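You operate a simulated robot arm through the tools that you are given. There is no shell and no other tool. Be economical: measure what you need, move in short steps, check, and stop when the job is done.

You run a simulated two-armed robot. Do the job below in one go: nothing can be reset, and whatever is moved stays where it is left.

JOB
Open the elevator door and crank the dented brown cup to the marks.
Fine: Free both door nuts. The marks are the yellow bands beside the door. Then set the pawl lever in.

Only the result counts: the job must be done as asked and must still hold three seconds after the hand-in. Knocking over, shifting, dropping, spilling or breaking anything else fails it.

ROBOT AND FRAMES
Two 7-joint arms with fingered hands on one trunk that stands fixed in place. Base frame: the origin is at the foot of the trunk, x ahead of it, y to its left, z up. Lengths are in mm, angles in rad, forces in N, time in s.
The left shoulder is at [21, 170, 1473], the right one opposite. With the tool pointing down near the work surface each hand reaches from about 100 to 540 mm from the base axis, measured 20 degrees to its own side. Payload 4 kg a hand.
The TCP of each hand is the grasp point between the finger pads, 26 mm short of the fingertips. In the tool frame z runs along the fingers and y along their closing line. The gripper opens to 132 mm. The gripper's body begins 73 mm behind the TCP. The gripper is a hand of 4 fingers: y runs from the thumb to the fingers, the wrist lies at [0, 0, -224] in the tool frame.
Orientation is told as [roll, pitch, yaw] about the base's x, y, z axes, in that order, counted from this pose: with the fingers straight down and closing along the base's y, the tool's x points along the base's -x, its y along +y and its z along -z.

CONTROLS
- The arms move only by the tool servo_tool. It takes "left_increments", "right_increments" or both (then of equal length, played together; a hand with none holds still); each is a list of rows, each a list of 6 numbers: the shift along the base's x, y, z in units of 200 mm (1.0 is 200 mm), then the turn, a rotation vector about the base's x, y, z in units of 180 degrees (1.0 is 180 degrees). In form: [[x, y, z, rx, ry, rz], ...]. A call has 1 to 8 rows; each row is the pose to reach, as a shift and turn from the pose commanded when the call began. A call with a number of a shift or a turn outside -1 to 1 is refused whole. A row lasts 0.2 s, in which the tool goes at most 50 mm and 0.15 rad; a call with a longer step from one row to the next is refused whole. A pose out of reach is approached as far as the arm can. The call stops where the force on the tool passes 90 N (or 10 N more than at its start, if that is more) or the arm is blocked; 0.2 s more then pass. In this call time passes only in rows, and 0.2 s behind the last. The reply holds the time, the measured pose of the TCP, the force on the tool along the base axes, the opening and the grip force, in the units named above and with some noise, with the torque about the TCP (base axes, N m) and any sound that the robot's microphone picked up.
- Cameras (640 x 400 px; columns grow to the right, rows downward): "scene" is now at [102.5, 7.4, 1662]; the picture's right is [0.08, -1.00, 0.00], its down [-0.44, -0.03, -0.90] and it looks along [0.90, 0.07, -0.44] (base axes); focal length 267 px, centre (320, 200). "left" rides on the left gripper at [-68, 2, -97] in its tool frame; the picture's right is [-0.02, -1.00, 0.00], its down [0.82, -0.02, -0.58] and it looks along [0.58, -0.01, 0.82] (tool axes); focal length 270 px, centre (320, 200). "right" rides on the right gripper at [68, 2, -97] in its tool frame; the picture's right is [-0.03, 1.00, 0.00], its down [-0.82, -0.02, -0.58] and it looks along [-0.58, -0.02, 0.82] (tool axes); focal length 270 px, centre (320, 200). There is no depth. A picture from a camera that has moved, and an enlarged one, comes with that camera's place and axes in the base frame and with its lens.
- snapshot(camera): a new picture of that camera. The clock stands still meanwhile.
- lift_body(by): slides the trunk up (or, below 0, down) by that many mm; the arms and the scene camera ride with it, the base frame stays. It gives what a move gives, with no picture.
- finger_targets(finger1, finger2, finger3, thumb_bend, hand): sets how far each is bent, from 0 (flat) to 1 (curled in); at 0.3 the hand is open as for a grip, at 0.7 the pads meet at the TCP. One left out holds its place. A second passes; each finger stops where it meets its share of the squeeze, and holds until it gets a number again. It is the only way to open and close the hand. It gives what a move gives, with no picture; readings hold the bend of each and the force on the fingers (four entries, about 0 where the hand has none), thumb and palm.
- aim_head(pan, tilt): turns the head with the scene camera to pan (to the left, within 1.501 rad either way) and tilt (down, from -0.506 to 1.204), counted from straight ahead of the robot. It gives what a move gives.
- enlarge(camera, box): a new picture of the part [left, top, right, bottom] of that camera's present view, enlarged. The clock stands still meanwhile.
- finish_job(): hands the job in; it is judged then, once.

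Go step by step. Nothing tells you positions but the pictures and the camera data: compare them with the known pose of the tool, close in by small moves and look again before you grip or let go. The budget is 120 turns and 74 pictures, counting those below and the enlarged ones. Unless the task says otherwise, let go and move clear before handing in, and close with one line.

The tools are called after "Emit:" as a command line: name --argument value ..., lists and objects as JSON in quotes. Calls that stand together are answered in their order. servo_tool: Moves the arms, as the interface text tells. Its arguments: {"type":"object","properties":{"left_increments":{"type":"array","items":{"type":"array","items":{"type":"number"}}},"right_increments":{"type":"array","items":{"type":"array","items":{"type":"number"}}}},"required":[]} The other tools are called the same way: lift_body (by) slides the trunk up or down; finger_targets (finger1, finger2, finger3, thumb_bend, hand) moves the fingers one by one; aim_head (pan, tilt) turns the head that bears the scene camera; snapshot (camera) takes a picture; enlarge (camera, box) takes an enlarged picture of a part of a camera's view; finish_job () hands the job in.

At the start:

```text
time_s: 0.0
left_position: [324.6, 233.4, 1545.7]
left_tcp_rot: [-0.002, 0.001, 0.002]
left_contact_force: [0.3, -0.1, 0.2]
left_torque: [0.0, -0.01, 0.03]
left_opening: 131.8
left_grasp_force: 0.2
left_shape: jaw
left_bend: [0.3, 0.3, 0.3, 0.3]
left_finger forces: [0.1, 0.1, 0.0, 0.0, 0.0, 0.1]
right_position: [454.9, -128.4, 1572.1]
right_tcp_rot: [0.002, -0.001, -0.001]
right_contact_force: [-0.3, -0.4, -0.7]
right_torque: [-0.02, -0.02, 0.0]
right_opening: 131.7
right_grasp_force: 0.1
right_shape: jaw
right_bend: [0.3, 0.3, 0.3, 0.3]
right_finger forces: [0.1, 0.0, 0.0, 0.1, 0.1, 0.0]
trunk travel left (down, up): [-700.0, 55.0]
head pan, tilt: [0.075, 0.456]
```

scene: 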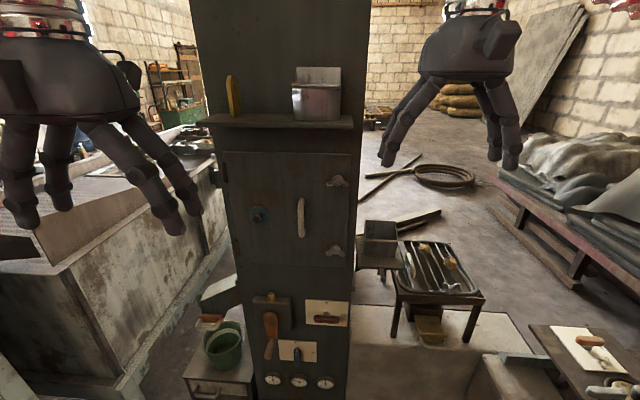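
right: 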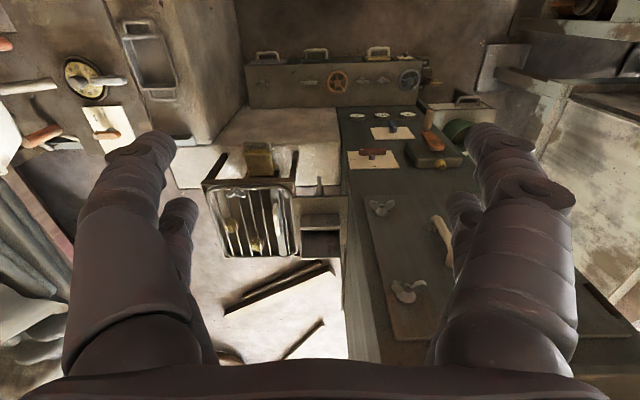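
left: 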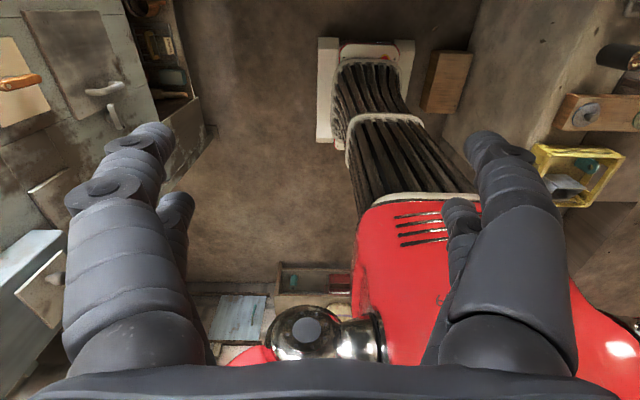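

I see a dark cabinet ahead with a door held by two wing nuts on its right side, a pale handle, a shelf above and levers below. I'll look closer first.

Emit:
enlarge --camera "scene" --box '[190, 130, 370, 270]'

Emit:
enlarge --camera "scene" --box '[180, 260, 380, 400]'

Emit:
enlarge --camera "scene" --box '[340, 200, 640, 400]'

```text
2.86 times, centred on (280, 200) of scene
camera zoom: at [102.5, 7.4, 1662.0], right [0.08, -1.0, 0.0], down [-0.44, -0.03, -0.9], along [0.9, 0.07, -0.44], focal length 764 px, centre (434, 200)
```

zoom: 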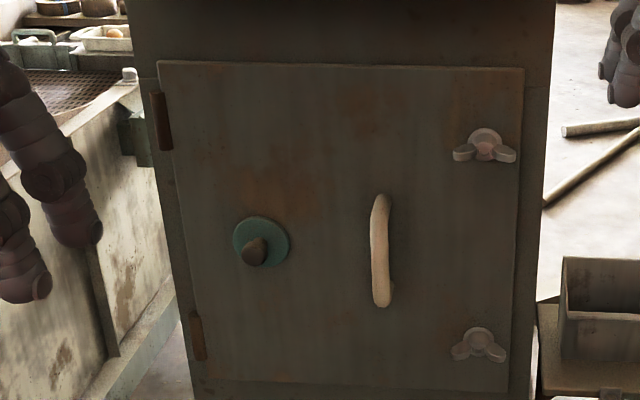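

```text
2.86 times, centred on (280, 330) of scene
camera zoom: at [102.5, 7.4, 1662.0], right [0.08, -1.0, 0.0], down [-0.44, -0.03, -0.9], along [0.9, 0.07, -0.44], focal length 764 px, centre (434, -171)
```

zoom: 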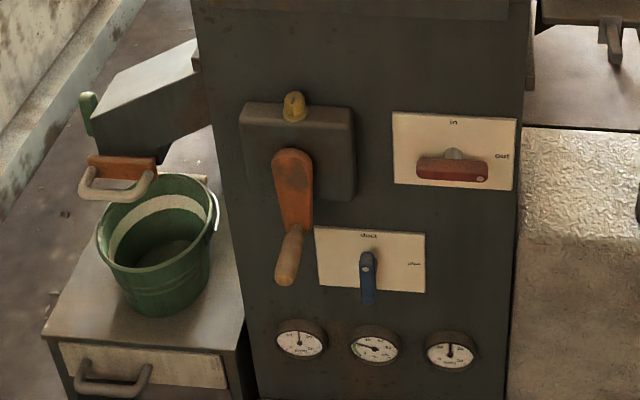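

```text
2.00 times, centred on (490, 300) of scene
camera zoom: at [102.5, 7.4, 1662.0], right [0.08, -1.0, 0.0], down [-0.44, -0.03, -0.9], along [0.9, 0.07, -0.44], focal length 534 px, centre (-20, 0)
```

zoom: 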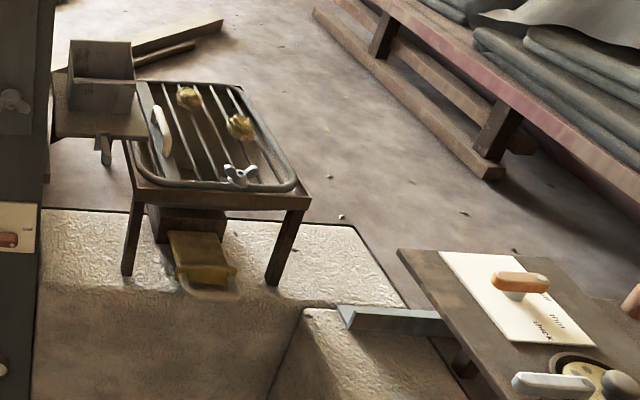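

The cabinet carries two wing nuts, a handle, an orange crank, and a red lever (in/out) and a blue lever. I'll read the labels.

Emit:
enlarge --camera "scene" --box '[276, 292, 356, 342]'

Emit:
enlarge --camera "scene" --box '[276, 330, 340, 370]'

Emit:
enlarge --camera "scene" --box '[310, 160, 358, 190]'

Emit:
enlarge --camera "scene" --box '[190, 0, 380, 130]'

```text
8.00 times, centred on (316, 317) of scene
camera zoom: at [102.5, 7.4, 1662.0], right [0.08, -1.0, 0.0], down [-0.44, -0.03, -0.9], along [0.9, 0.07, -0.44], focal length 2138 px, centre (352, -736)
```

zoom: 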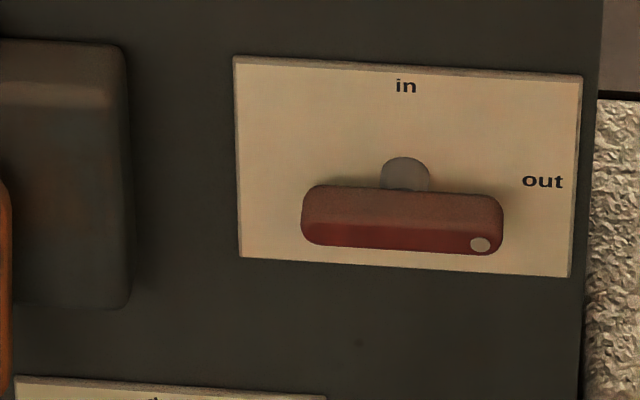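

```text
10.00 times, centred on (308, 350) of scene
camera zoom: at [102.5, 7.4, 1662.0], right [0.08, -1.0, 0.0], down [-0.44, -0.03, -0.9], along [0.9, 0.07, -0.44], focal length 2672 px, centre (440, -1300)
```

zoom: 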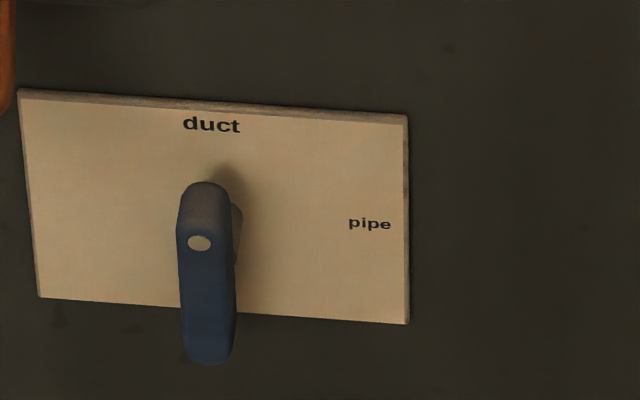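

```text
13.33 times, centred on (334, 175) of scene
camera zoom: at [102.5, 7.4, 1662.0], right [0.08, -1.0, 0.0], down [-0.44, -0.03, -0.9], along [0.9, 0.07, -0.44], focal length 3563 px, centre (133, 533)
```

zoom: 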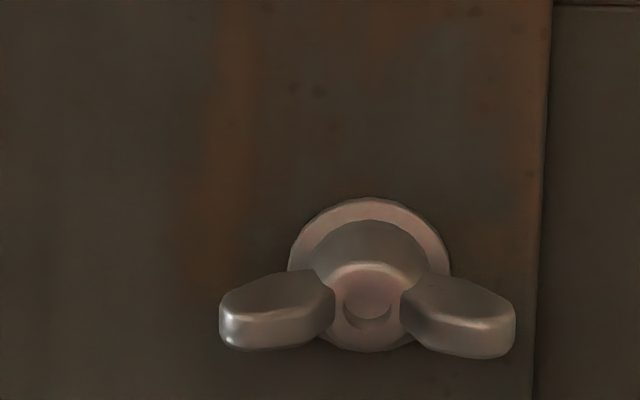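

```text
3.08 times, centred on (285, 65) of scene
camera zoom: at [102.5, 7.4, 1662.0], right [0.08, -1.0, 0.0], down [-0.44, -0.03, -0.9], along [0.9, 0.07, -0.44], focal length 822 px, centre (428, 615)
```

zoom: 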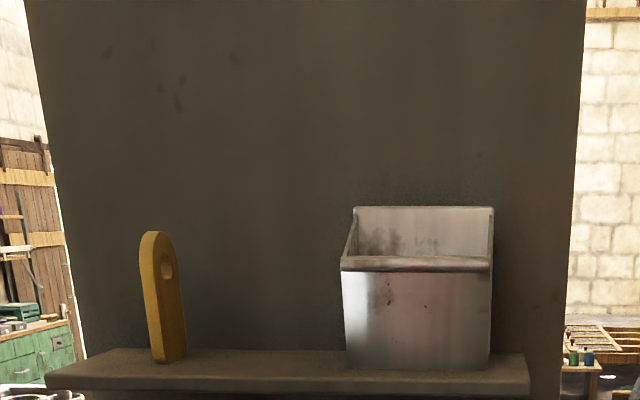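

The upper nut is at about [782, 10, 1387], the lower at about [782, 8, 1150], and the door's hinge is on the left at y≈331. The right hand will do the nuts, so I turn it to point forward.

Emit:
servo_tool --right_increments '[[0.03, 0.05, -0.05, 0, -0.047, 0], [0.06, 0.1, -0.1, 0, -0.094, 0], [0.09, 0.15, -0.2, 0, -0.141, 0], [0.12, 0.2, -0.3, 0, -0.188, 0], [0.15, 0.25, -0.4, 0, -0.235, 0], [0.18, 0.3, -0.5, 0, -0.282, 0], [0.21, 0.35, -0.6, 0, -0.329, 0], [0.24, 0.4, -0.7, 0, -0.376, 0]]'

Emit:
servo_tool --right_increments '[[0.1, 0.1, -0.1, 0, -0.047, 0], [0.2, 0.2, -0.2, 0, -0.094, 0], [0.3, 0.29, -0.225, 0, -0.124, 0]]'

```text
time_s: 1.8
left_position: [324.6, 233.4, 1544.6]
left_tcp_rot: [0.0, 0.002, 0.002]
left_contact_force: [0.5, 0.0, 0.4]
left_torque: [0.03, 0.02, -0.01]
left_opening: 131.8
left_grasp_force: 0.0
left_shape: jaw
left_bend: [0.3, 0.3, 0.3, 0.3]
left_finger forces: [0.0, 0.1, 0.0, 0.0, 0.0, 0.0]
right_position: [501.8, -49.2, 1432.0]
right_tcp_rot: [0.007, -1.183, -0.007]
right_contact_force: [0.8, 0.8, -0.3]
right_torque: [-0.01, -0.03, 0.01]
right_opening: 132.0
right_grasp_force: 0.0
right_shape: jaw
right_bend: [0.3, 0.3, 0.3, 0.3]
right_finger forces: [0.0, 0.1, 0.1, 0.1, 0.0, 0.0]
trunk travel left (down, up): [-700.0, 55.0]
head pan, tilt: [0.075, 0.456]
```

```text
time_s: 2.6
left_position: [323.2, 234.6, 1544.9]
left_tcp_rot: [0.001, 0.0, 0.003]
left_contact_force: [0.1, -0.2, 0.8]
left_torque: [0.01, 0.01, -0.02]
left_opening: 132.1
left_grasp_force: 0.1
left_shape: jaw
left_bend: [0.3, 0.3, 0.3, 0.3]
left_finger forces: [0.0, 0.0, 0.0, 0.0, 0.1, 0.0]
right_position: [561.6, 10.8, 1386.6]
right_tcp_rot: [2.564, -1.569, -2.563]
right_contact_force: [-0.6, -0.2, 0.6]
right_torque: [-0.01, -0.03, -0.05]
right_opening: 132.1
right_grasp_force: 0.0
right_shape: jaw
right_bend: [0.3, 0.3, 0.3, 0.3]
right_finger forces: [0.0, 0.0, 0.0, 0.0, 0.1, 0.1]
trunk travel left (down, up): [-700.0, 55.0]
head pan, tilt: [0.075, 0.456]
```

The hand points forward. Next I roll it +90° so the fingers close vertically over the wings.

Emit:
servo_tool --right_increments '[[0.05, 0, 0, 0.047, 0, 0], [0.1, 0, 0, 0.094, 0, 0], [0.15, 0, 0, 0.141, 0, 0], [0.2, 0, 0, 0.188, 0, 0], [0.25, 0, 0, 0.235, 0, 0], [0.3, 0, 0, 0.282, 0, 0], [0.35, 0, 0, 0.329, 0, 0], [0.4, 0, 0, 0.376, 0, 0]]'

Emit:
servo_tool --right_increments '[[0.05, 0, 0, 0.047, 0, 0], [0.1, 0, 0, 0.094, 0, 0], [0.15, 0, 0, 0.124, 0, 0]]'

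Emit:
snapshot --camera "right"

Emit:
snapshot --camera "scene"

```text
time_s: 4.4
left_position: [323.5, 232.2, 1545.3]
left_tcp_rot: [0.0, 0.0, 0.002]
left_contact_force: [-0.4, 0.5, -0.5]
left_torque: [0.01, 0.02, -0.01]
left_opening: 132.1
left_grasp_force: 0.1
left_shape: jaw
left_bend: [0.3, 0.3, 0.3, 0.3]
left_finger forces: [0.0, 0.0, 0.1, 0.1, 0.1, 0.0]
right_position: [642.5, 11.0, 1387.8]
right_tcp_rot: [1.573, -0.387, -1.572]
right_contact_force: [0.4, -0.2, -0.1]
right_torque: [0.01, 0.01, -0.02]
right_opening: 131.8
right_grasp_force: 0.0
right_shape: jaw
right_bend: [0.3, 0.3, 0.3, 0.3]
right_finger forces: [0.1, 0.0, 0.0, 0.0, 0.1, 0.1]
trunk travel left (down, up): [-700.0, 55.0]
head pan, tilt: [0.075, 0.456]
```

```text
time_s: 5.4
left_position: [324.3, 233.7, 1545.6]
left_tcp_rot: [-0.003, -0.001, 0.002]
left_contact_force: [0.0, 0.3, -1.3]
left_torque: [0.01, -0.01, 0.0]
left_opening: 132.0
left_grasp_force: 0.1
left_shape: jaw
left_bend: [0.3, 0.3, 0.3, 0.3]
left_finger forces: [0.0, 0.0, 0.0, 0.0, 0.0, 0.1]
right_position: [682.6, -31.9, 1366.9]
right_tcp_rot: [1.572, -0.092, -1.622]
right_contact_force: [-1.1, 0.6, 0.1]
right_torque: [-0.01, -0.02, 0.02]
right_opening: 132.0
right_grasp_force: 0.0
right_shape: jaw
right_bend: [0.3, 0.3, 0.3, 0.3]
right_finger forces: [0.0, 0.0, 0.1, 0.0, 0.1, 0.1]
trunk travel left (down, up): [-700.0, 55.0]
head pan, tilt: [0.075, 0.456]
stopped in row 3 (right hand): the arm was blocked; the commanded pose is now the measured one
```

```text
63 pictures are left
camera right: at [589.6, 41.5, 1361.3], right [0.0, 0.06, 1.0], down [-0.62, -0.78, 0.05], along [0.79, -0.62, 0.04], focal length 270 px, centre (320, 200)
```

right: 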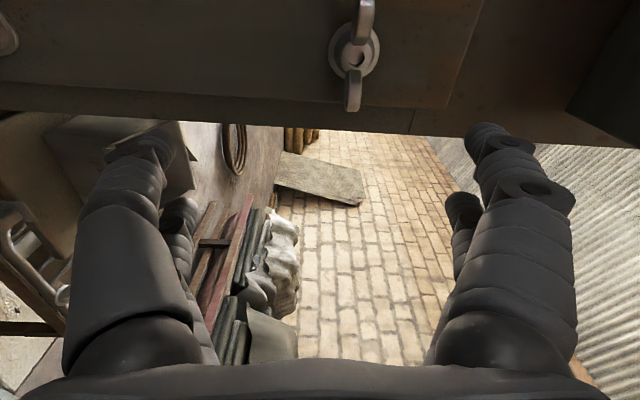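

```text
62 pictures are left
camera scene: at [101.9, 8.3, 1662.1], right [0.08, -1.0, 0.0], down [-0.44, -0.03, -0.9], along [0.9, 0.07, -0.44], focal length 267 px, centre (320, 200)
```

scene: 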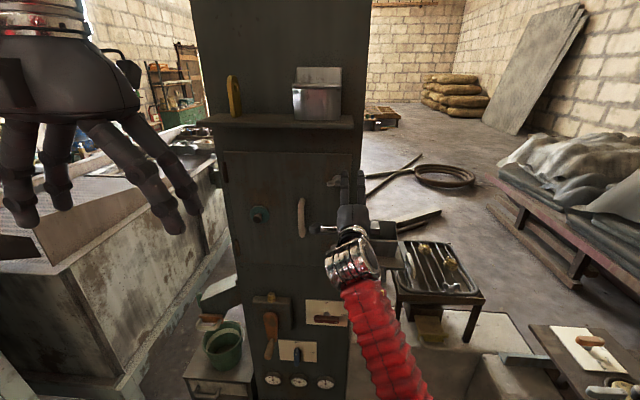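

The arm hit a joint limit at roll ≈ +86°. I'll back off to about +62° and recentre on the nut. From there, closing the hand already turns the nut the loosening way.

Emit:
servo_tool --right_increments '[[0, 0.07, 0.03, -0.045, 0, 0.005], [0, 0.14, 0.06, -0.09, 0, 0.01], [0.0, 0.21, 0.1, -0.133, 0, 0.016]]'

Emit:
snapshot --camera "right"

Emit:
enlarge --camera "scene" --box '[270, 140, 430, 280]'

```text
time_s: 6.2
left_position: [323.9, 234.2, 1544.6]
left_tcp_rot: [-0.001, 0.002, 0.002]
left_contact_force: [0.1, -0.1, 0.2]
left_torque: [-0.04, 0.03, 0.02]
left_opening: 131.7
left_grasp_force: 0.0
left_shape: jaw
left_bend: [0.3, 0.3, 0.3, 0.3]
left_finger forces: [0.0, 0.0, 0.1, 0.0, 0.0, 0.0]
right_position: [683.9, 8.4, 1383.9]
right_tcp_rot: [1.582, -0.516, -1.578]
right_contact_force: [0.1, 0.7, -0.5]
right_torque: [0.0, 0.0, 0.01]
right_opening: 132.1
right_grasp_force: 0.0
right_shape: jaw
right_bend: [0.3, 0.3, 0.3, 0.3]
right_finger forces: [0.0, 0.1, 0.0, 0.1, 0.0, 0.1]
trunk travel left (down, up): [-700.0, 55.0]
head pan, tilt: [0.075, 0.456]
```

```text
61 pictures are left
camera right: at [587.7, 67.2, 1350.5], right [-0.01, 0.47, 0.88], down [-0.58, -0.72, 0.38], along [0.81, -0.51, 0.28], focal length 270 px, centre (320, 200)
```

right: 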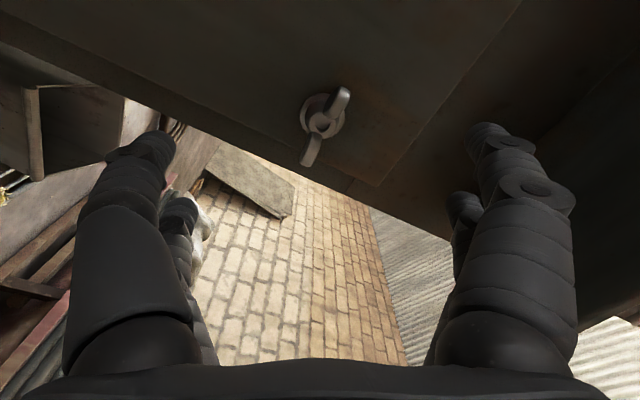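

```text
2.86 times, centred on (350, 210) of scene
camera zoom: at [102.7, 8.0, 1662.0], right [0.08, -1.0, 0.0], down [-0.44, -0.03, -0.9], along [0.9, 0.07, -0.44], focal length 764 px, centre (234, 171)
```

zoom: 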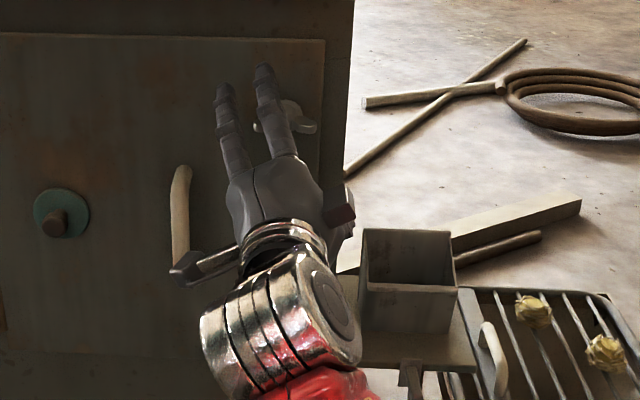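

The nut is confirmed at [782, 8, 1386]. I'll move in with the hand open.

Emit:
servo_tool --right_increments '[[0.15, 0, 0.0, 0, 0, 0], [0.3, 0, 0.005, 0, 0, 0], [0.37, 0, 0.008, 0, 0, 0]]'

Emit:
snapshot --camera "right"

```text
time_s: 7.0
left_position: [323.9, 232.7, 1545.9]
left_tcp_rot: [0.001, 0.001, 0.0]
left_contact_force: [0.6, -0.3, 0.4]
left_torque: [-0.03, 0.0, 0.0]
left_opening: 132.0
left_grasp_force: 0.0
left_shape: jaw
left_bend: [0.3, 0.3, 0.3, 0.3]
left_finger forces: [0.0, 0.1, 0.0, 0.0, 0.0, 0.0]
right_position: [759.8, 0.0, 1383.4]
right_tcp_rot: [1.583, -0.521, -1.586]
right_contact_force: [0.6, -0.2, 0.3]
right_torque: [0.03, 0.03, 0.0]
right_opening: 131.9
right_grasp_force: 0.1
right_shape: jaw
right_bend: [0.3, 0.3, 0.3, 0.3]
right_finger forces: [0.0, 0.1, 0.0, 0.1, 0.0, 0.0]
trunk travel left (down, up): [-700.0, 55.0]
head pan, tilt: [0.075, 0.456]
```

```text
59 pictures are left
camera right: at [664.0, 59.6, 1349.3], right [0.0, 0.48, 0.88], down [-0.59, -0.71, 0.38], along [0.81, -0.52, 0.28], focal length 270 px, centre (320, 200)
```

right: 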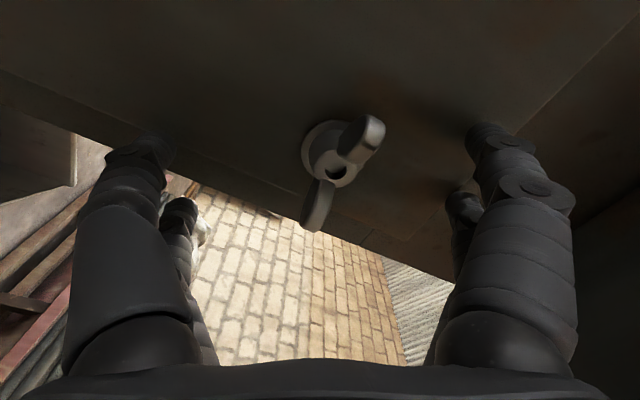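

Drifted slightly right; I'll correct to the nut centre and ease further in.

Emit:
servo_tool --right_increments '[[0.05, 0.04, 0.012, 0, 0, 0], [0.06, 0.04, 0.012, 0, 0, 0]]'

Emit:
snapshot --camera "right"

Emit:
enlarge --camera "scene" --box '[300, 150, 380, 220]'

```text
time_s: 7.6
left_position: [314.6, 232.6, 1547.7]
left_tcp_rot: [0.0, -0.004, 0.001]
left_contact_force: [0.2, 0.1, -0.5]
left_torque: [-0.04, 0.03, -0.02]
left_opening: 132.2
left_grasp_force: 0.0
left_shape: jaw
left_bend: [0.3, 0.3, 0.3, 0.3]
left_finger forces: [0.0, 0.0, 0.1, 0.0, 0.0, 0.0]
right_position: [767.4, -2.0, 1381.8]
right_tcp_rot: [1.582, -0.537, -1.597]
right_contact_force: [-44.2, -0.5, -13.8]
right_torque: [-0.3, -1.11, 1.55]
right_opening: 131.6
right_grasp_force: 0.0
right_shape: jaw
right_bend: [0.32, 0.3, 0.3, 0.29]
right_finger forces: [25.0, 9.5, 0.0, 0.0, 9.6, 0.0]
trunk travel left (down, up): [-700.0, 55.0]
head pan, tilt: [0.075, 0.456]
```

```text
58 pictures are left
camera right: at [671.0, 58.7, 1347.4], right [0.0, 0.49, 0.87], down [-0.6, -0.7, 0.39], along [0.8, -0.52, 0.29], focal length 270 px, centre (320, 200)
```

right: 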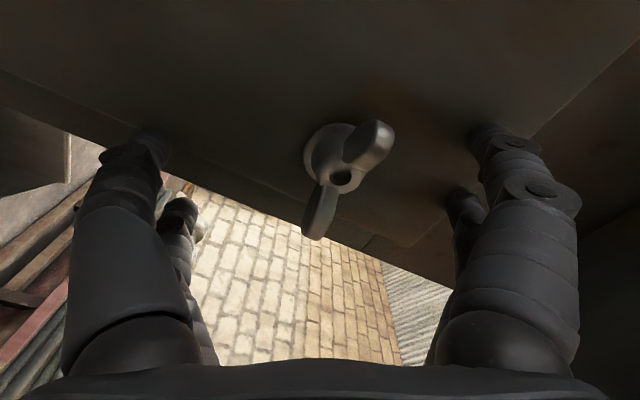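

```text
5.71 times, centred on (340, 185) of scene
camera zoom: at [92.4, 7.4, 1662.5], right [0.08, -1.0, 0.0], down [-0.43, -0.03, -0.9], along [0.9, 0.07, -0.43], focal length 1527 px, centre (206, 286)
```

zoom: 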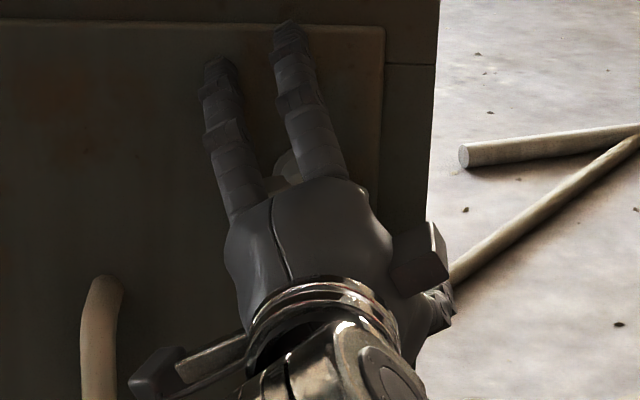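

The fingertips touched the door (face near x≈793). I'll back off about 14 mm and see where the hand settles.

Emit:
servo_tool --right_increments '[[-0.07, 0.0, 0.0, 0, 0, 0], [-0.07, 0.02, 0.01, 0, 0, 0]]'

```text
time_s: 8.4
left_position: [323.6, 235.1, 1547.9]
left_tcp_rot: [0.0, 0.0, 0.001]
left_contact_force: [-0.7, 0.5, 0.2]
left_torque: [-0.06, -0.02, 0.0]
left_opening: 131.6
left_grasp_force: 0.1
left_shape: jaw
left_bend: [0.3, 0.3, 0.3, 0.3]
left_finger forces: [0.0, 0.1, 0.1, 0.1, 0.1, 0.0]
right_position: [768.2, -17.9, 1399.4]
right_tcp_rot: [1.615, -0.55, -1.638]
right_contact_force: [-5.6, 0.7, -1.5]
right_torque: [-0.14, -0.31, 0.34]
right_opening: 132.1
right_grasp_force: 0.0
right_shape: jaw
right_bend: [0.27, 0.3, 0.3, 0.3]
right_finger forces: [5.7, 0.0, 0.0, 0.0, 0.1, 0.1]
trunk travel left (down, up): [-700.0, 55.0]
head pan, tilt: [0.075, 0.456]
stopped in row 2 (right hand): the arm was blocked; the commanded pose is now the measured one
```

The arm is near a limit in this posture. I'll retreat, lower the trunk so the shoulder is level with the nut, and use less roll.

Emit:
servo_tool --right_increments '[[-0.15, 0.05, -0.03, 0, 0, 0], [-0.3, 0.1, -0.06, -0.03, 0, 0.01], [-0.42, 0.13, -0.06, -0.06, 0, 0.016]]'

Emit:
lift_body --by -90

```text
time_s: 9.4
left_position: [324.8, 233.1, 1546.3]
left_tcp_rot: [0.001, 0.0, -0.001]
left_contact_force: [0.2, 0.1, -0.7]
left_torque: [0.0, -0.01, 0.01]
left_opening: 131.9
left_grasp_force: 0.0
left_shape: jaw
left_bend: [0.3, 0.3, 0.3, 0.3]
left_finger forces: [0.0, 0.0, 0.0, 0.0, 0.0, 0.0]
right_position: [696.1, -21.2, 1404.8]
right_tcp_rot: [1.681, -0.778, -1.672]
right_contact_force: [0.8, -0.1, 0.3]
right_torque: [-0.01, 0.0, 0.04]
right_opening: 131.9
right_grasp_force: 0.0
right_shape: jaw
right_bend: [0.3, 0.3, 0.3, 0.3]
right_finger forces: [0.1, 0.1, 0.1, 0.0, 0.0, 0.0]
trunk travel left (down, up): [-700.0, 55.0]
head pan, tilt: [0.075, 0.456]
stopped in row 3 (right hand): the arm was blocked; the commanded pose is now the measured one
```

```text
time_s: 10.7
left_position: [323.8, 232.5, 1456.7]
left_tcp_rot: [0.0, -0.001, 0.002]
left_contact_force: [0.1, 0.8, -0.6]
left_torque: [0.0, 0.01, -0.04]
left_opening: 131.8
left_grasp_force: 0.1
left_shape: jaw
left_bend: [0.3, 0.3, 0.3, 0.3]
left_finger forces: [0.0, 0.1, 0.0, 0.0, 0.0, 0.0]
right_position: [703.6, -51.5, 1307.2]
right_tcp_rot: [1.702, -0.837, -1.726]
right_contact_force: [0.7, -0.8, 0.3]
right_torque: [0.01, -0.01, -0.01]
right_opening: 131.8
right_grasp_force: 0.0
right_shape: jaw
right_bend: [0.3, 0.3, 0.3, 0.3]
right_finger forces: [0.0, 0.0, 0.0, 0.0, 0.0, 0.0]
trunk travel left (down, up): [-610.0, 145.0]
head pan, tilt: [0.075, 0.456]
```

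The arm settled off target while against its limit. I'll bring it back to the neutral roll in front of the nut and check that it tracks.

Emit:
servo_tool --right_increments '[[-0.05, 0.05, 0.06, -0.04, 0.005, 0.003], [-0.1, 0.1, 0.13, -0.08, 0.01, 0.006], [-0.15, 0.15, 0.2, -0.12, 0.014, 0.009], [-0.2, 0.2, 0.27, -0.16, 0.018, 0.012], [-0.25, 0.25, 0.34, -0.2, 0.023, 0.015], [-0.27, 0.285, 0.395, -0.23, 0.028, 0.018]]'

```text
time_s: 12.1
left_position: [323.2, 232.9, 1456.8]
left_tcp_rot: [-0.001, 0.001, 0.0]
left_contact_force: [0.3, -0.1, 0.7]
left_torque: [0.0, 0.01, -0.01]
left_opening: 131.9
left_grasp_force: 0.0
left_shape: jaw
left_bend: [0.3, 0.3, 0.3, 0.3]
left_finger forces: [0.1, 0.0, 0.0, 0.0, 0.0, 0.0]
right_position: [641.0, 38.3, 1394.4]
right_tcp_rot: [1.179, -1.49, -1.122]
right_contact_force: [0.1, -0.2, -0.4]
right_torque: [-0.02, -0.01, -0.01]
right_opening: 131.9
right_grasp_force: 0.0
right_shape: jaw
right_bend: [0.3, 0.3, 0.3, 0.3]
right_finger forces: [0.0, 0.1, 0.0, 0.1, 0.0, 0.0]
trunk travel left (down, up): [-610.0, 145.0]
head pan, tilt: [0.075, 0.456]
```

Now tracking fine. I'll move in front of the nut with roll ≈ +45°.

Emit:
servo_tool --right_increments '[[0.05, -0.03, -0.01, 0.04, 0, 0], [0.1, -0.06, -0.02, 0.08, 0, 0], [0.15, -0.09, -0.03, 0.12, 0, 0], [0.2, -0.12, -0.04, 0.16, 0, 0], [0.25, -0.15, -0.04, 0.2, 0, 0], [0.3, -0.15, -0.04, 0.23, 0, 0]]'

Emit:
servo_tool --right_increments '[[0.15, 0, 0, 0, 0, 0], [0.25, 0, 0, 0, 0, 0]]'

```text
time_s: 13.7
left_position: [324.6, 233.0, 1457.1]
left_tcp_rot: [0.0, 0.001, 0.002]
left_contact_force: [-0.5, -0.4, 0.8]
left_torque: [0.0, -0.04, 0.01]
left_opening: 131.7
left_grasp_force: 0.0
left_shape: jaw
left_bend: [0.3, 0.3, 0.3, 0.3]
left_finger forces: [0.0, 0.1, 0.0, 0.0, 0.1, 0.1]
right_position: [710.9, -17.4, 1374.8]
right_tcp_rot: [1.589, -0.819, -1.561]
right_contact_force: [0.2, 0.3, 0.9]
right_torque: [0.0, -0.03, 0.0]
right_opening: 131.9
right_grasp_force: 0.0
right_shape: jaw
right_bend: [0.3, 0.3, 0.3, 0.3]
right_finger forces: [0.0, 0.1, 0.0, 0.0, 0.0, 0.0]
trunk travel left (down, up): [-610.0, 145.0]
head pan, tilt: [0.075, 0.456]
stopped in row 6 (right hand): the arm was blocked; the commanded pose is now the measured one
```

```text
time_s: 14.2
left_position: [323.4, 231.1, 1456.9]
left_tcp_rot: [0.0, 0.001, 0.001]
left_contact_force: [0.0, 0.2, -0.6]
left_torque: [0.0, 0.0, 0.03]
left_opening: 132.1
left_grasp_force: 0.1
left_shape: jaw
left_bend: [0.3, 0.3, 0.3, 0.3]
left_finger forces: [0.0, 0.1, 0.0, 0.1, 0.0, 0.0]
right_position: [760.0, -13.9, 1374.4]
right_tcp_rot: [1.588, -0.814, -1.558]
right_contact_force: [-0.1, -0.1, -0.1]
right_torque: [0.01, -0.01, -0.03]
right_opening: 132.2
right_grasp_force: 0.0
right_shape: jaw
right_bend: [0.3, 0.3, 0.3, 0.3]
right_finger forces: [0.0, 0.0, 0.0, 0.1, 0.0, 0.0]
trunk travel left (down, up): [-610.0, 145.0]
head pan, tilt: [0.075, 0.456]
```

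Positive roll is limited to about +43° here, but the negative direction should have room. I'll retreat slightly and roll to about −90°.

Emit:
servo_tool --right_increments '[[-0.15, 0, 0, -0.047, 0, 0], [-0.3, 0, 0, -0.094, 0, 0], [-0.3, 0.03, 0.015, -0.141, 0, 0], [-0.3, 0.06, 0.03, -0.188, 0, 0], [-0.3, 0.09, 0.045, -0.235, 0, 0], [-0.3, 0.11, 0.06, -0.282, 0, 0], [-0.3, 0.11, 0.06, -0.329, 0, 0], [-0.3, 0.11, 0.06, -0.376, 0, 0]]'

Emit:
servo_tool --right_increments '[[0, 0, 0, -0.047, 0, 0], [0, 0, 0, -0.094, 0, 0], [0, 0, 0, -0.141, 0, 0], [0, 0, 0, -0.188, 0, 0], [0, 0, 0, -0.235, 0, 0], [0, 0, 0, -0.282, 0, 0], [0, 0, 0, -0.329, 0, 0], [0, 0, 0, -0.366, 0, 0]]'

Emit:
snapshot --camera "right"

```text
time_s: 16.1
left_position: [323.5, 232.7, 1457.0]
left_tcp_rot: [-0.001, 0.0, 0.004]
left_contact_force: [-1.4, -0.1, 0.1]
left_torque: [-0.01, 0.02, 0.02]
left_opening: 131.5
left_grasp_force: 0.2
left_shape: jaw
left_bend: [0.3, 0.3, 0.3, 0.3]
left_finger forces: [0.0, 0.1, 0.0, 0.1, 0.0, 0.0]
right_position: [700.6, 5.9, 1387.9]
right_tcp_rot: [-1.521, -1.142, 1.549]
right_contact_force: [-0.5, -0.4, -0.7]
right_torque: [-0.03, -0.02, 0.02]
right_opening: 131.9
right_grasp_force: 0.1
right_shape: jaw
right_bend: [0.3, 0.3, 0.3, 0.3]
right_finger forces: [0.1, 0.1, 0.0, 0.0, 0.1, 0.1]
trunk travel left (down, up): [-610.0, 145.0]
head pan, tilt: [0.075, 0.456]
```

```text
time_s: 17.9
left_position: [324.1, 233.4, 1457.3]
left_tcp_rot: [0.001, 0.001, 0.002]
left_contact_force: [0.4, -0.1, 0.9]
left_torque: [-0.02, 0.02, 0.01]
left_opening: 132.0
left_grasp_force: 0.0
left_shape: jaw
left_bend: [0.3, 0.3, 0.3, 0.3]
left_finger forces: [0.1, 0.0, 0.1, 0.1, 0.0, 0.1]
right_position: [701.0, 8.0, 1386.2]
right_tcp_rot: [-1.54, 0.007, 1.561]
right_contact_force: [-0.4, 0.4, -0.9]
right_torque: [-0.01, -0.01, -0.01]
right_opening: 131.9
right_grasp_force: 0.1
right_shape: jaw
right_bend: [0.3, 0.3, 0.3, 0.3]
right_finger forces: [0.0, 0.0, 0.0, 0.0, 0.0, 0.0]
trunk travel left (down, up): [-610.0, 145.0]
head pan, tilt: [0.075, 0.456]
```

```text
56 pictures are left
camera right: at [602.1, -61.7, 1387.9], right [-0.03, 0.02, -1.0], down [-0.57, 0.82, 0.03], along [0.82, 0.57, -0.01], focal length 270 px, centre (320, 200)
```

right: 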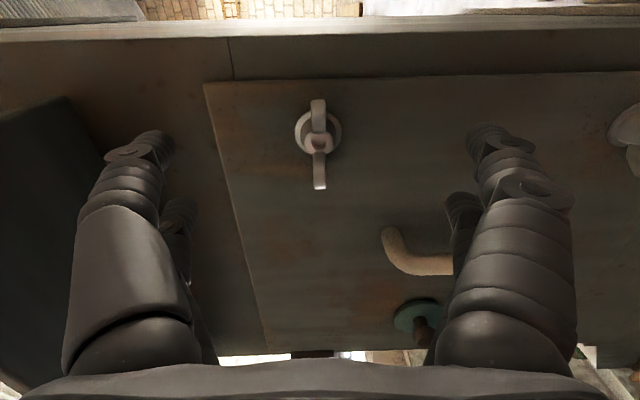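

A clear view: the nut sits at about [775, 11, 1386] between finger and thumb. I'll move in.

Emit:
servo_tool --right_increments '[[0.15, 0.01, 0, 0, 0, 0], [0.29, 0.015, 0, 0, 0, 0]]'

Emit:
snapshot --camera "right"

```text
time_s: 18.4
left_position: [324.2, 233.0, 1456.8]
left_tcp_rot: [0.001, -0.001, 0.002]
left_contact_force: [-0.1, 0.0, -0.2]
left_torque: [0.01, 0.01, -0.02]
left_opening: 131.8
left_grasp_force: 0.1
left_shape: jaw
left_bend: [0.3, 0.3, 0.3, 0.3]
left_finger forces: [0.0, 0.0, 0.0, 0.1, 0.0, 0.1]
right_position: [758.8, 9.9, 1386.4]
right_tcp_rot: [-1.543, 0.005, 1.564]
right_contact_force: [-0.5, 0.5, 0.2]
right_torque: [0.01, 0.01, 0.0]
right_opening: 132.3
right_grasp_force: 0.1
right_shape: jaw
right_bend: [0.3, 0.3, 0.3, 0.3]
right_finger forces: [0.1, 0.1, 0.1, 0.0, 0.0, 0.0]
trunk travel left (down, up): [-610.0, 145.0]
head pan, tilt: [0.075, 0.456]
```

```text
55 pictures are left
camera right: at [661.6, -58.3, 1387.7], right [-0.03, 0.02, -1.0], down [-0.57, 0.82, 0.03], along [0.82, 0.57, -0.01], focal length 270 px, centre (320, 200)
```

right: 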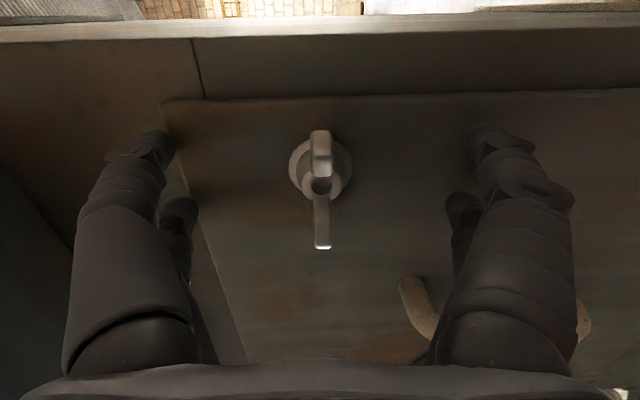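

Aligned. Closing the hand on the wings.

Emit:
finger_targets --hand "right" --finger1 0.72 --finger2 0.72 --finger3 0.72 --thumb_bend 0.72

Emit:
snapshot --camera "right"

```text
time_s: 19.4
left_position: [324.2, 232.5, 1457.2]
left_tcp_rot: [0.0, 0.0, 0.0]
left_contact_force: [0.1, 0.9, -0.1]
left_torque: [0.04, 0.01, -0.02]
left_opening: 131.9
left_grasp_force: 0.0
left_shape: jaw
left_bend: [0.3, 0.3, 0.3, 0.3]
left_finger forces: [0.0, 0.0, 0.1, 0.1, 0.0, 0.0]
right_position: [758.7, 9.9, 1385.9]
right_tcp_rot: [-1.542, 0.005, 1.562]
right_contact_force: [0.5, 0.3, -0.7]
right_torque: [0.03, -0.01, 0.0]
right_opening: 4.9
right_grasp_force: 6.6
right_shape: fingers
right_bend: [0.7, 0.71, 0.71, 0.69]
right_finger forces: [3.7, 3.8, 3.2, 0.0, 3.7, 0.1]
trunk travel left (down, up): [-610.0, 145.0]
head pan, tilt: [0.075, 0.456]
```

```text
54 pictures are left
camera right: at [661.4, -58.8, 1387.6], right [-0.03, 0.02, -1.0], down [-0.57, 0.82, 0.03], along [0.82, 0.57, -0.01], focal length 270 px, centre (320, 200)
```

right: 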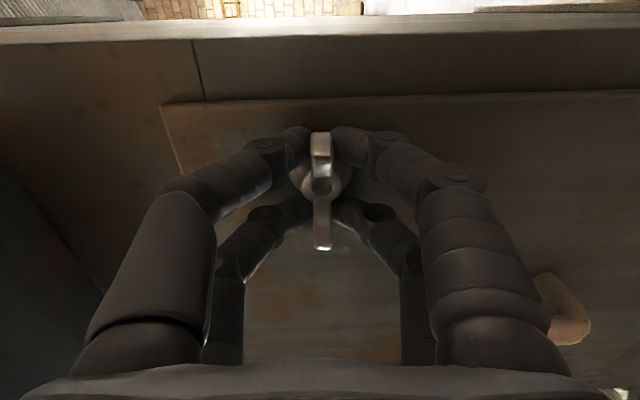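

Gripped. I'll tighten and turn counter-clockwise (−x).

Emit:
finger_targets --hand "right" --finger1 0.85 --finger2 0.85 --finger3 0.85 --thumb_bend 0.85

Emit:
servo_tool --right_increments '[[0, 0, 0, -0.047, 0, 0], [0, 0, 0, -0.094, 0, 0], [0, 0, 0, -0.141, 0, 0], [0, 0, 0, -0.188, 0, 0], [0, 0, 0, -0.235, 0, 0], [0, 0, 0, -0.282, 0, 0], [0, 0, 0, -0.329, 0, 0], [0, 0, 0, -0.376, 0, 0]]'

Emit:
snapshot --camera "right"

```text
time_s: 20.4
left_position: [325.1, 234.1, 1457.5]
left_tcp_rot: [0.0, 0.002, 0.002]
left_contact_force: [0.4, 0.1, -0.7]
left_torque: [0.0, 0.01, 0.01]
left_opening: 131.7
left_grasp_force: 0.0
left_shape: jaw
left_bend: [0.3, 0.3, 0.3, 0.3]
left_finger forces: [0.1, 0.1, 0.0, 0.0, 0.0, 0.0]
right_position: [760.1, 8.8, 1387.9]
right_tcp_rot: [-1.544, 0.004, 1.561]
right_contact_force: [11.7, 0.4, 13.7]
right_torque: [-0.21, -0.16, 0.23]
right_opening: 1.5
right_grasp_force: 21.1
right_shape: fingers
right_bend: [0.72, 0.72, 0.73, 0.73]
right_finger forces: [5.9, 7.2, 8.7, 0.1, 20.2, 0.1]
trunk travel left (down, up): [-610.0, 145.0]
head pan, tilt: [0.075, 0.456]
```

```text
time_s: 22.2
left_position: [327.1, 233.4, 1456.1]
left_tcp_rot: [-0.003, 0.003, 0.0]
left_contact_force: [0.0, -0.5, 0.5]
left_torque: [0.03, -0.03, 0.01]
left_opening: 132.1
left_grasp_force: 0.0
left_shape: jaw
left_bend: [0.3, 0.3, 0.3, 0.3]
left_finger forces: [0.0, 0.1, 0.1, 0.0, 0.0, 0.1]
right_position: [761.7, 10.5, 1386.8]
right_tcp_rot: [-1.557, 1.19, 1.556]
right_contact_force: [17.9, 4.5, 10.6]
right_torque: [0.01, -0.03, 0.14]
right_opening: 0.4
right_grasp_force: 19.0
right_shape: fingers
right_bend: [0.72, 0.73, 0.72, 0.74]
right_finger forces: [8.7, 3.5, 8.2, 0.0, 16.4, 0.1]
trunk travel left (down, up): [-610.0, 145.0]
head pan, tilt: [0.075, 0.456]
```

```text
53 pictures are left
camera right: at [662.9, -14.5, 1449.2], right [-0.03, -0.92, -0.4], down [-0.57, 0.34, -0.75], along [0.82, 0.21, -0.53], focal length 270 px, centre (320, 200)
```

right: 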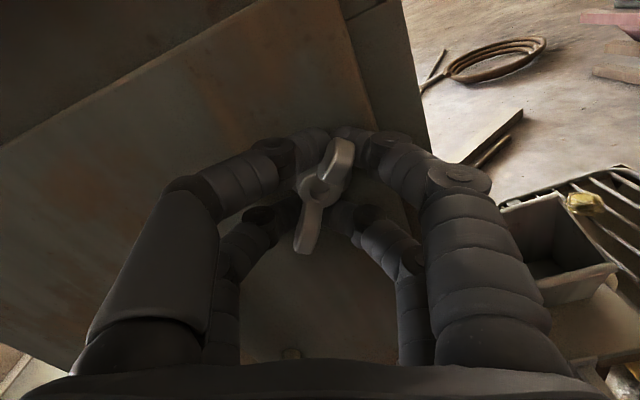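

The nut followed with some lag. I'll keep turning.

Emit:
servo_tool --right_increments '[[0, 0, 0, -0.047, 0, 0], [0, 0, 0, -0.094, 0, 0], [0, 0, 0, -0.141, 0, 0], [0, 0, 0, -0.188, 0, 0], [0, 0, 0, -0.235, 0, 0], [0, 0, 0, -0.282, 0, 0], [0, 0, 0, -0.329, 0, 0], [0, 0, 0, -0.376, 0, 0]]'

Emit:
snapshot --camera "right"

```text
time_s: 24.1
left_position: [332.7, 237.1, 1454.8]
left_tcp_rot: [-0.004, 0.006, 0.001]
left_contact_force: [0.0, -0.1, 0.4]
left_torque: [-0.01, 0.02, 0.0]
left_opening: 131.8
left_grasp_force: 0.0
left_shape: jaw
left_bend: [0.3, 0.3, 0.3, 0.3]
left_finger forces: [0.0, 0.0, 0.0, 0.1, 0.0, 0.1]
right_position: [751.9, 5.9, 1378.4]
right_tcp_rot: [1.62, 0.832, -1.539]
right_contact_force: [44.6, 19.4, 11.4]
right_torque: [0.0, -0.04, 0.11]
right_opening: 7.5
right_grasp_force: 29.6
right_shape: fingers
right_bend: [0.62, 0.75, 0.7, 0.77]
right_finger forces: [17.3, 0.0, 16.4, 0.0, 25.3, 0.0]
right hand out of reach, approached as far as the arm can: row 8
trunk travel left (down, up): [-610.0, 145.0]
head pan, tilt: [0.075, 0.456]
```

```text
52 pictures are left
camera right: at [653.0, 51.5, 1426.8], right [-0.02, -0.76, 0.65], down [-0.56, -0.53, -0.64], along [0.83, -0.38, -0.41], focal length 270 px, centre (320, 200)
```

right: 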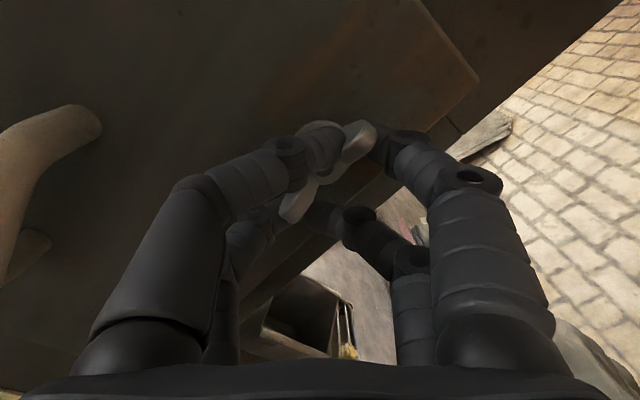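

The hand is at its roll end, and the nut seems to have turned roughly 90°. I'll open the hand, back off and look.

Emit:
finger_targets --hand "right" --finger1 0.3 --finger2 0.3 --finger3 0.3 --thumb_bend 0.3

Emit:
servo_tool --right_increments '[[-0.2, 0, 0, 0, 0, 0], [-0.4, 0, 0, 0.047, 0, 0], [-0.4, 0, 0, 0.094, 0, 0], [-0.4, 0, 0, 0.141, 0, 0], [-0.4, 0, 0, 0.188, 0, 0], [-0.4, 0, 0, 0.235, 0, 0], [-0.4, 0, 0, 0.282, 0, 0]]'

Emit:
snapshot --camera "right"

```text
time_s: 25.1
left_position: [325.6, 232.6, 1456.3]
left_tcp_rot: [0.0, 0.003, 0.0]
left_contact_force: [0.3, 0.3, 0.0]
left_torque: [-0.02, 0.05, 0.02]
left_opening: 132.1
left_grasp_force: 0.1
left_shape: jaw
left_bend: [0.3, 0.3, 0.3, 0.3]
left_finger forces: [0.0, 0.1, 0.1, 0.1, 0.0, 0.0]
right_position: [745.4, 3.3, 1378.2]
right_tcp_rot: [1.615, 0.838, -1.544]
right_contact_force: [0.6, 0.2, 0.3]
right_torque: [-0.03, -0.04, -0.01]
right_opening: 132.5
right_grasp_force: 0.1
right_shape: fingers
right_bend: [0.3, 0.3, 0.3, 0.3]
right_finger forces: [0.0, 0.0, 0.0, 0.1, 0.0, 0.0]
trunk travel left (down, up): [-610.0, 145.0]
head pan, tilt: [0.075, 0.456]
```

```text
time_s: 26.6
left_position: [324.4, 231.8, 1457.5]
left_tcp_rot: [0.0, 0.001, 0.001]
left_contact_force: [-0.7, 0.1, -1.1]
left_torque: [0.04, 0.01, 0.01]
left_opening: 132.2
left_grasp_force: 0.1
left_shape: jaw
left_bend: [0.3, 0.3, 0.3, 0.3]
left_finger forces: [0.0, 0.1, 0.0, 0.0, 0.0, 0.0]
right_position: [664.3, 2.4, 1379.0]
right_tcp_rot: [-1.669, 1.413, 1.446]
right_contact_force: [-0.7, 1.0, 0.7]
right_torque: [0.02, 0.02, 0.02]
right_opening: 132.7
right_grasp_force: 0.0
right_shape: fingers
right_bend: [0.3, 0.3, 0.3, 0.3]
right_finger forces: [0.0, 0.0, 0.1, 0.0, 0.0, 0.1]
trunk travel left (down, up): [-610.0, 145.0]
head pan, tilt: [0.075, 0.456]
```

```text
51 pictures are left
camera right: at [564.7, -8.4, 1445.4], right [-0.03, -0.98, -0.18], down [-0.56, 0.16, -0.81], along [0.83, 0.08, -0.56], focal length 270 px, centre (320, 200)
```

right: 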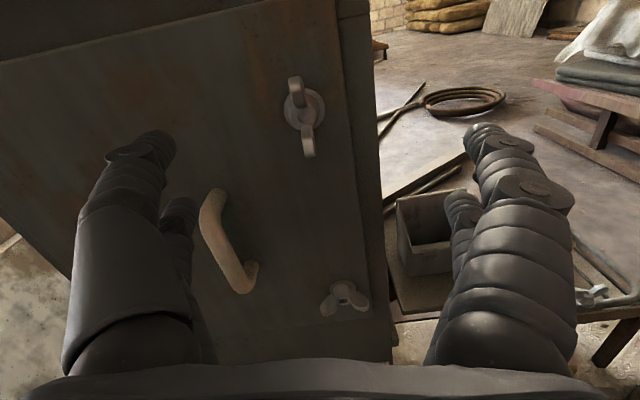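

The upper nut is now vertical, about 90° turned. I'll regrip at roll ≈ −180° and see whether it turns further or is at a stop.

Emit:
servo_tool --right_increments '[[0.1, 0.015, 0.015, -0.025, 0, 0], [0.25, 0.035, 0.035, -0.04, 0, 0], [0.4, 0.035, 0.035, -0.04, 0, 0], [0.46, 0.035, 0.035, -0.04, 0, 0]]'

Emit:
finger_targets --hand "right" --finger1 0.78 --finger2 0.78 --finger3 0.78 --thumb_bend 0.78

Emit:
snapshot --camera "right"

Emit:
servo_tool --right_increments '[[0, 0, 0, -0.047, 0, 0], [0, 0, 0, -0.094, 0, 0], [0, 0, 0, -0.141, 0, 0], [0, 0, 0, -0.188, 0, 0], [0, 0, 0, -0.225, 0, 0]]'

Emit:
snapshot --camera "right"

```text
time_s: 27.6
left_position: [324.0, 231.9, 1457.4]
left_tcp_rot: [0.003, 0.002, 0.0]
left_contact_force: [-0.3, -0.5, -0.1]
left_torque: [0.03, -0.04, 0.03]
left_opening: 132.1
left_grasp_force: 0.0
left_shape: jaw
left_bend: [0.3, 0.3, 0.3, 0.3]
left_finger forces: [0.0, 0.0, 0.0, 0.0, 0.1, 0.0]
right_position: [756.7, 9.8, 1386.6]
right_tcp_rot: [-2.165, 1.537, 0.952]
right_contact_force: [0.6, 0.0, 0.8]
right_torque: [0.03, -0.01, -0.01]
right_opening: 132.6
right_grasp_force: 0.1
right_shape: fingers
right_bend: [0.3, 0.3, 0.3, 0.3]
right_finger forces: [0.0, 0.0, 0.0, 0.0, 0.1, 0.0]
trunk travel left (down, up): [-610.0, 145.0]
head pan, tilt: [0.075, 0.456]
```

```text
time_s: 28.6
left_position: [323.5, 233.4, 1457.1]
left_tcp_rot: [-0.001, 0.0, 0.004]
left_contact_force: [1.0, 0.1, -0.3]
left_torque: [0.01, -0.02, -0.02]
left_opening: 132.0
left_grasp_force: 0.0
left_shape: jaw
left_bend: [0.3, 0.3, 0.3, 0.3]
left_finger forces: [0.0, 0.1, 0.0, 0.1, 0.0, 0.0]
right_position: [755.9, 10.7, 1386.5]
right_tcp_rot: [-2.182, 1.537, 0.933]
right_contact_force: [1.1, 4.3, 1.4]
right_torque: [0.0, 0.06, 0.08]
right_opening: 4.2
right_grasp_force: 17.2
right_shape: fingers
right_bend: [0.72, 0.72, 0.71, 0.71]
right_finger forces: [7.8, 6.7, 7.9, 0.0, 11.9, 0.1]
trunk travel left (down, up): [-610.0, 145.0]
head pan, tilt: [0.075, 0.456]
```

```text
50 pictures are left
camera right: at [657.0, 8.6, 1453.6], right [-0.02, -1.0, -0.05], down [-0.56, 0.06, -0.83], along [0.83, 0.01, -0.56], focal length 270 px, centre (320, 200)
```

right: 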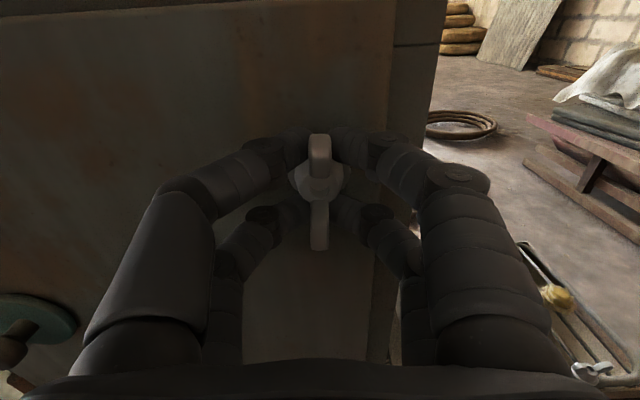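

```text
time_s: 29.9
left_position: [326.9, 234.6, 1456.4]
left_tcp_rot: [-0.001, 0.001, 0.003]
left_contact_force: [-0.6, -0.3, -0.4]
left_torque: [0.02, -0.02, 0.0]
left_opening: 131.9
left_grasp_force: 0.1
left_shape: jaw
left_bend: [0.3, 0.3, 0.3, 0.3]
left_finger forces: [0.0, 0.0, 0.0, 0.1, 0.0, 0.0]
right_position: [758.8, 9.4, 1384.3]
right_tcp_rot: [1.623, 0.89, -1.54]
right_contact_force: [12.7, 4.8, 3.7]
right_torque: [0.66, 0.05, 0.03]
right_opening: 2.0
right_grasp_force: 15.5
right_shape: fingers
right_bend: [0.71, 0.75, 0.7, 0.75]
right_finger forces: [11.7, 0.7, 15.6, 0.0, 4.2, 0.0]
trunk travel left (down, up): [-610.0, 145.0]
head pan, tilt: [0.075, 0.456]
```

```text
49 pictures are left
camera right: at [659.4, 51.6, 1436.9], right [-0.03, -0.79, 0.61], down [-0.56, -0.49, -0.67], along [0.83, -0.36, -0.43], focal length 270 px, centre (320, 200)
```

right: 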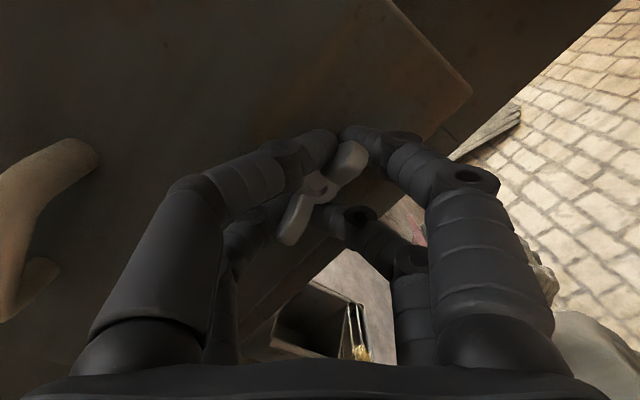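

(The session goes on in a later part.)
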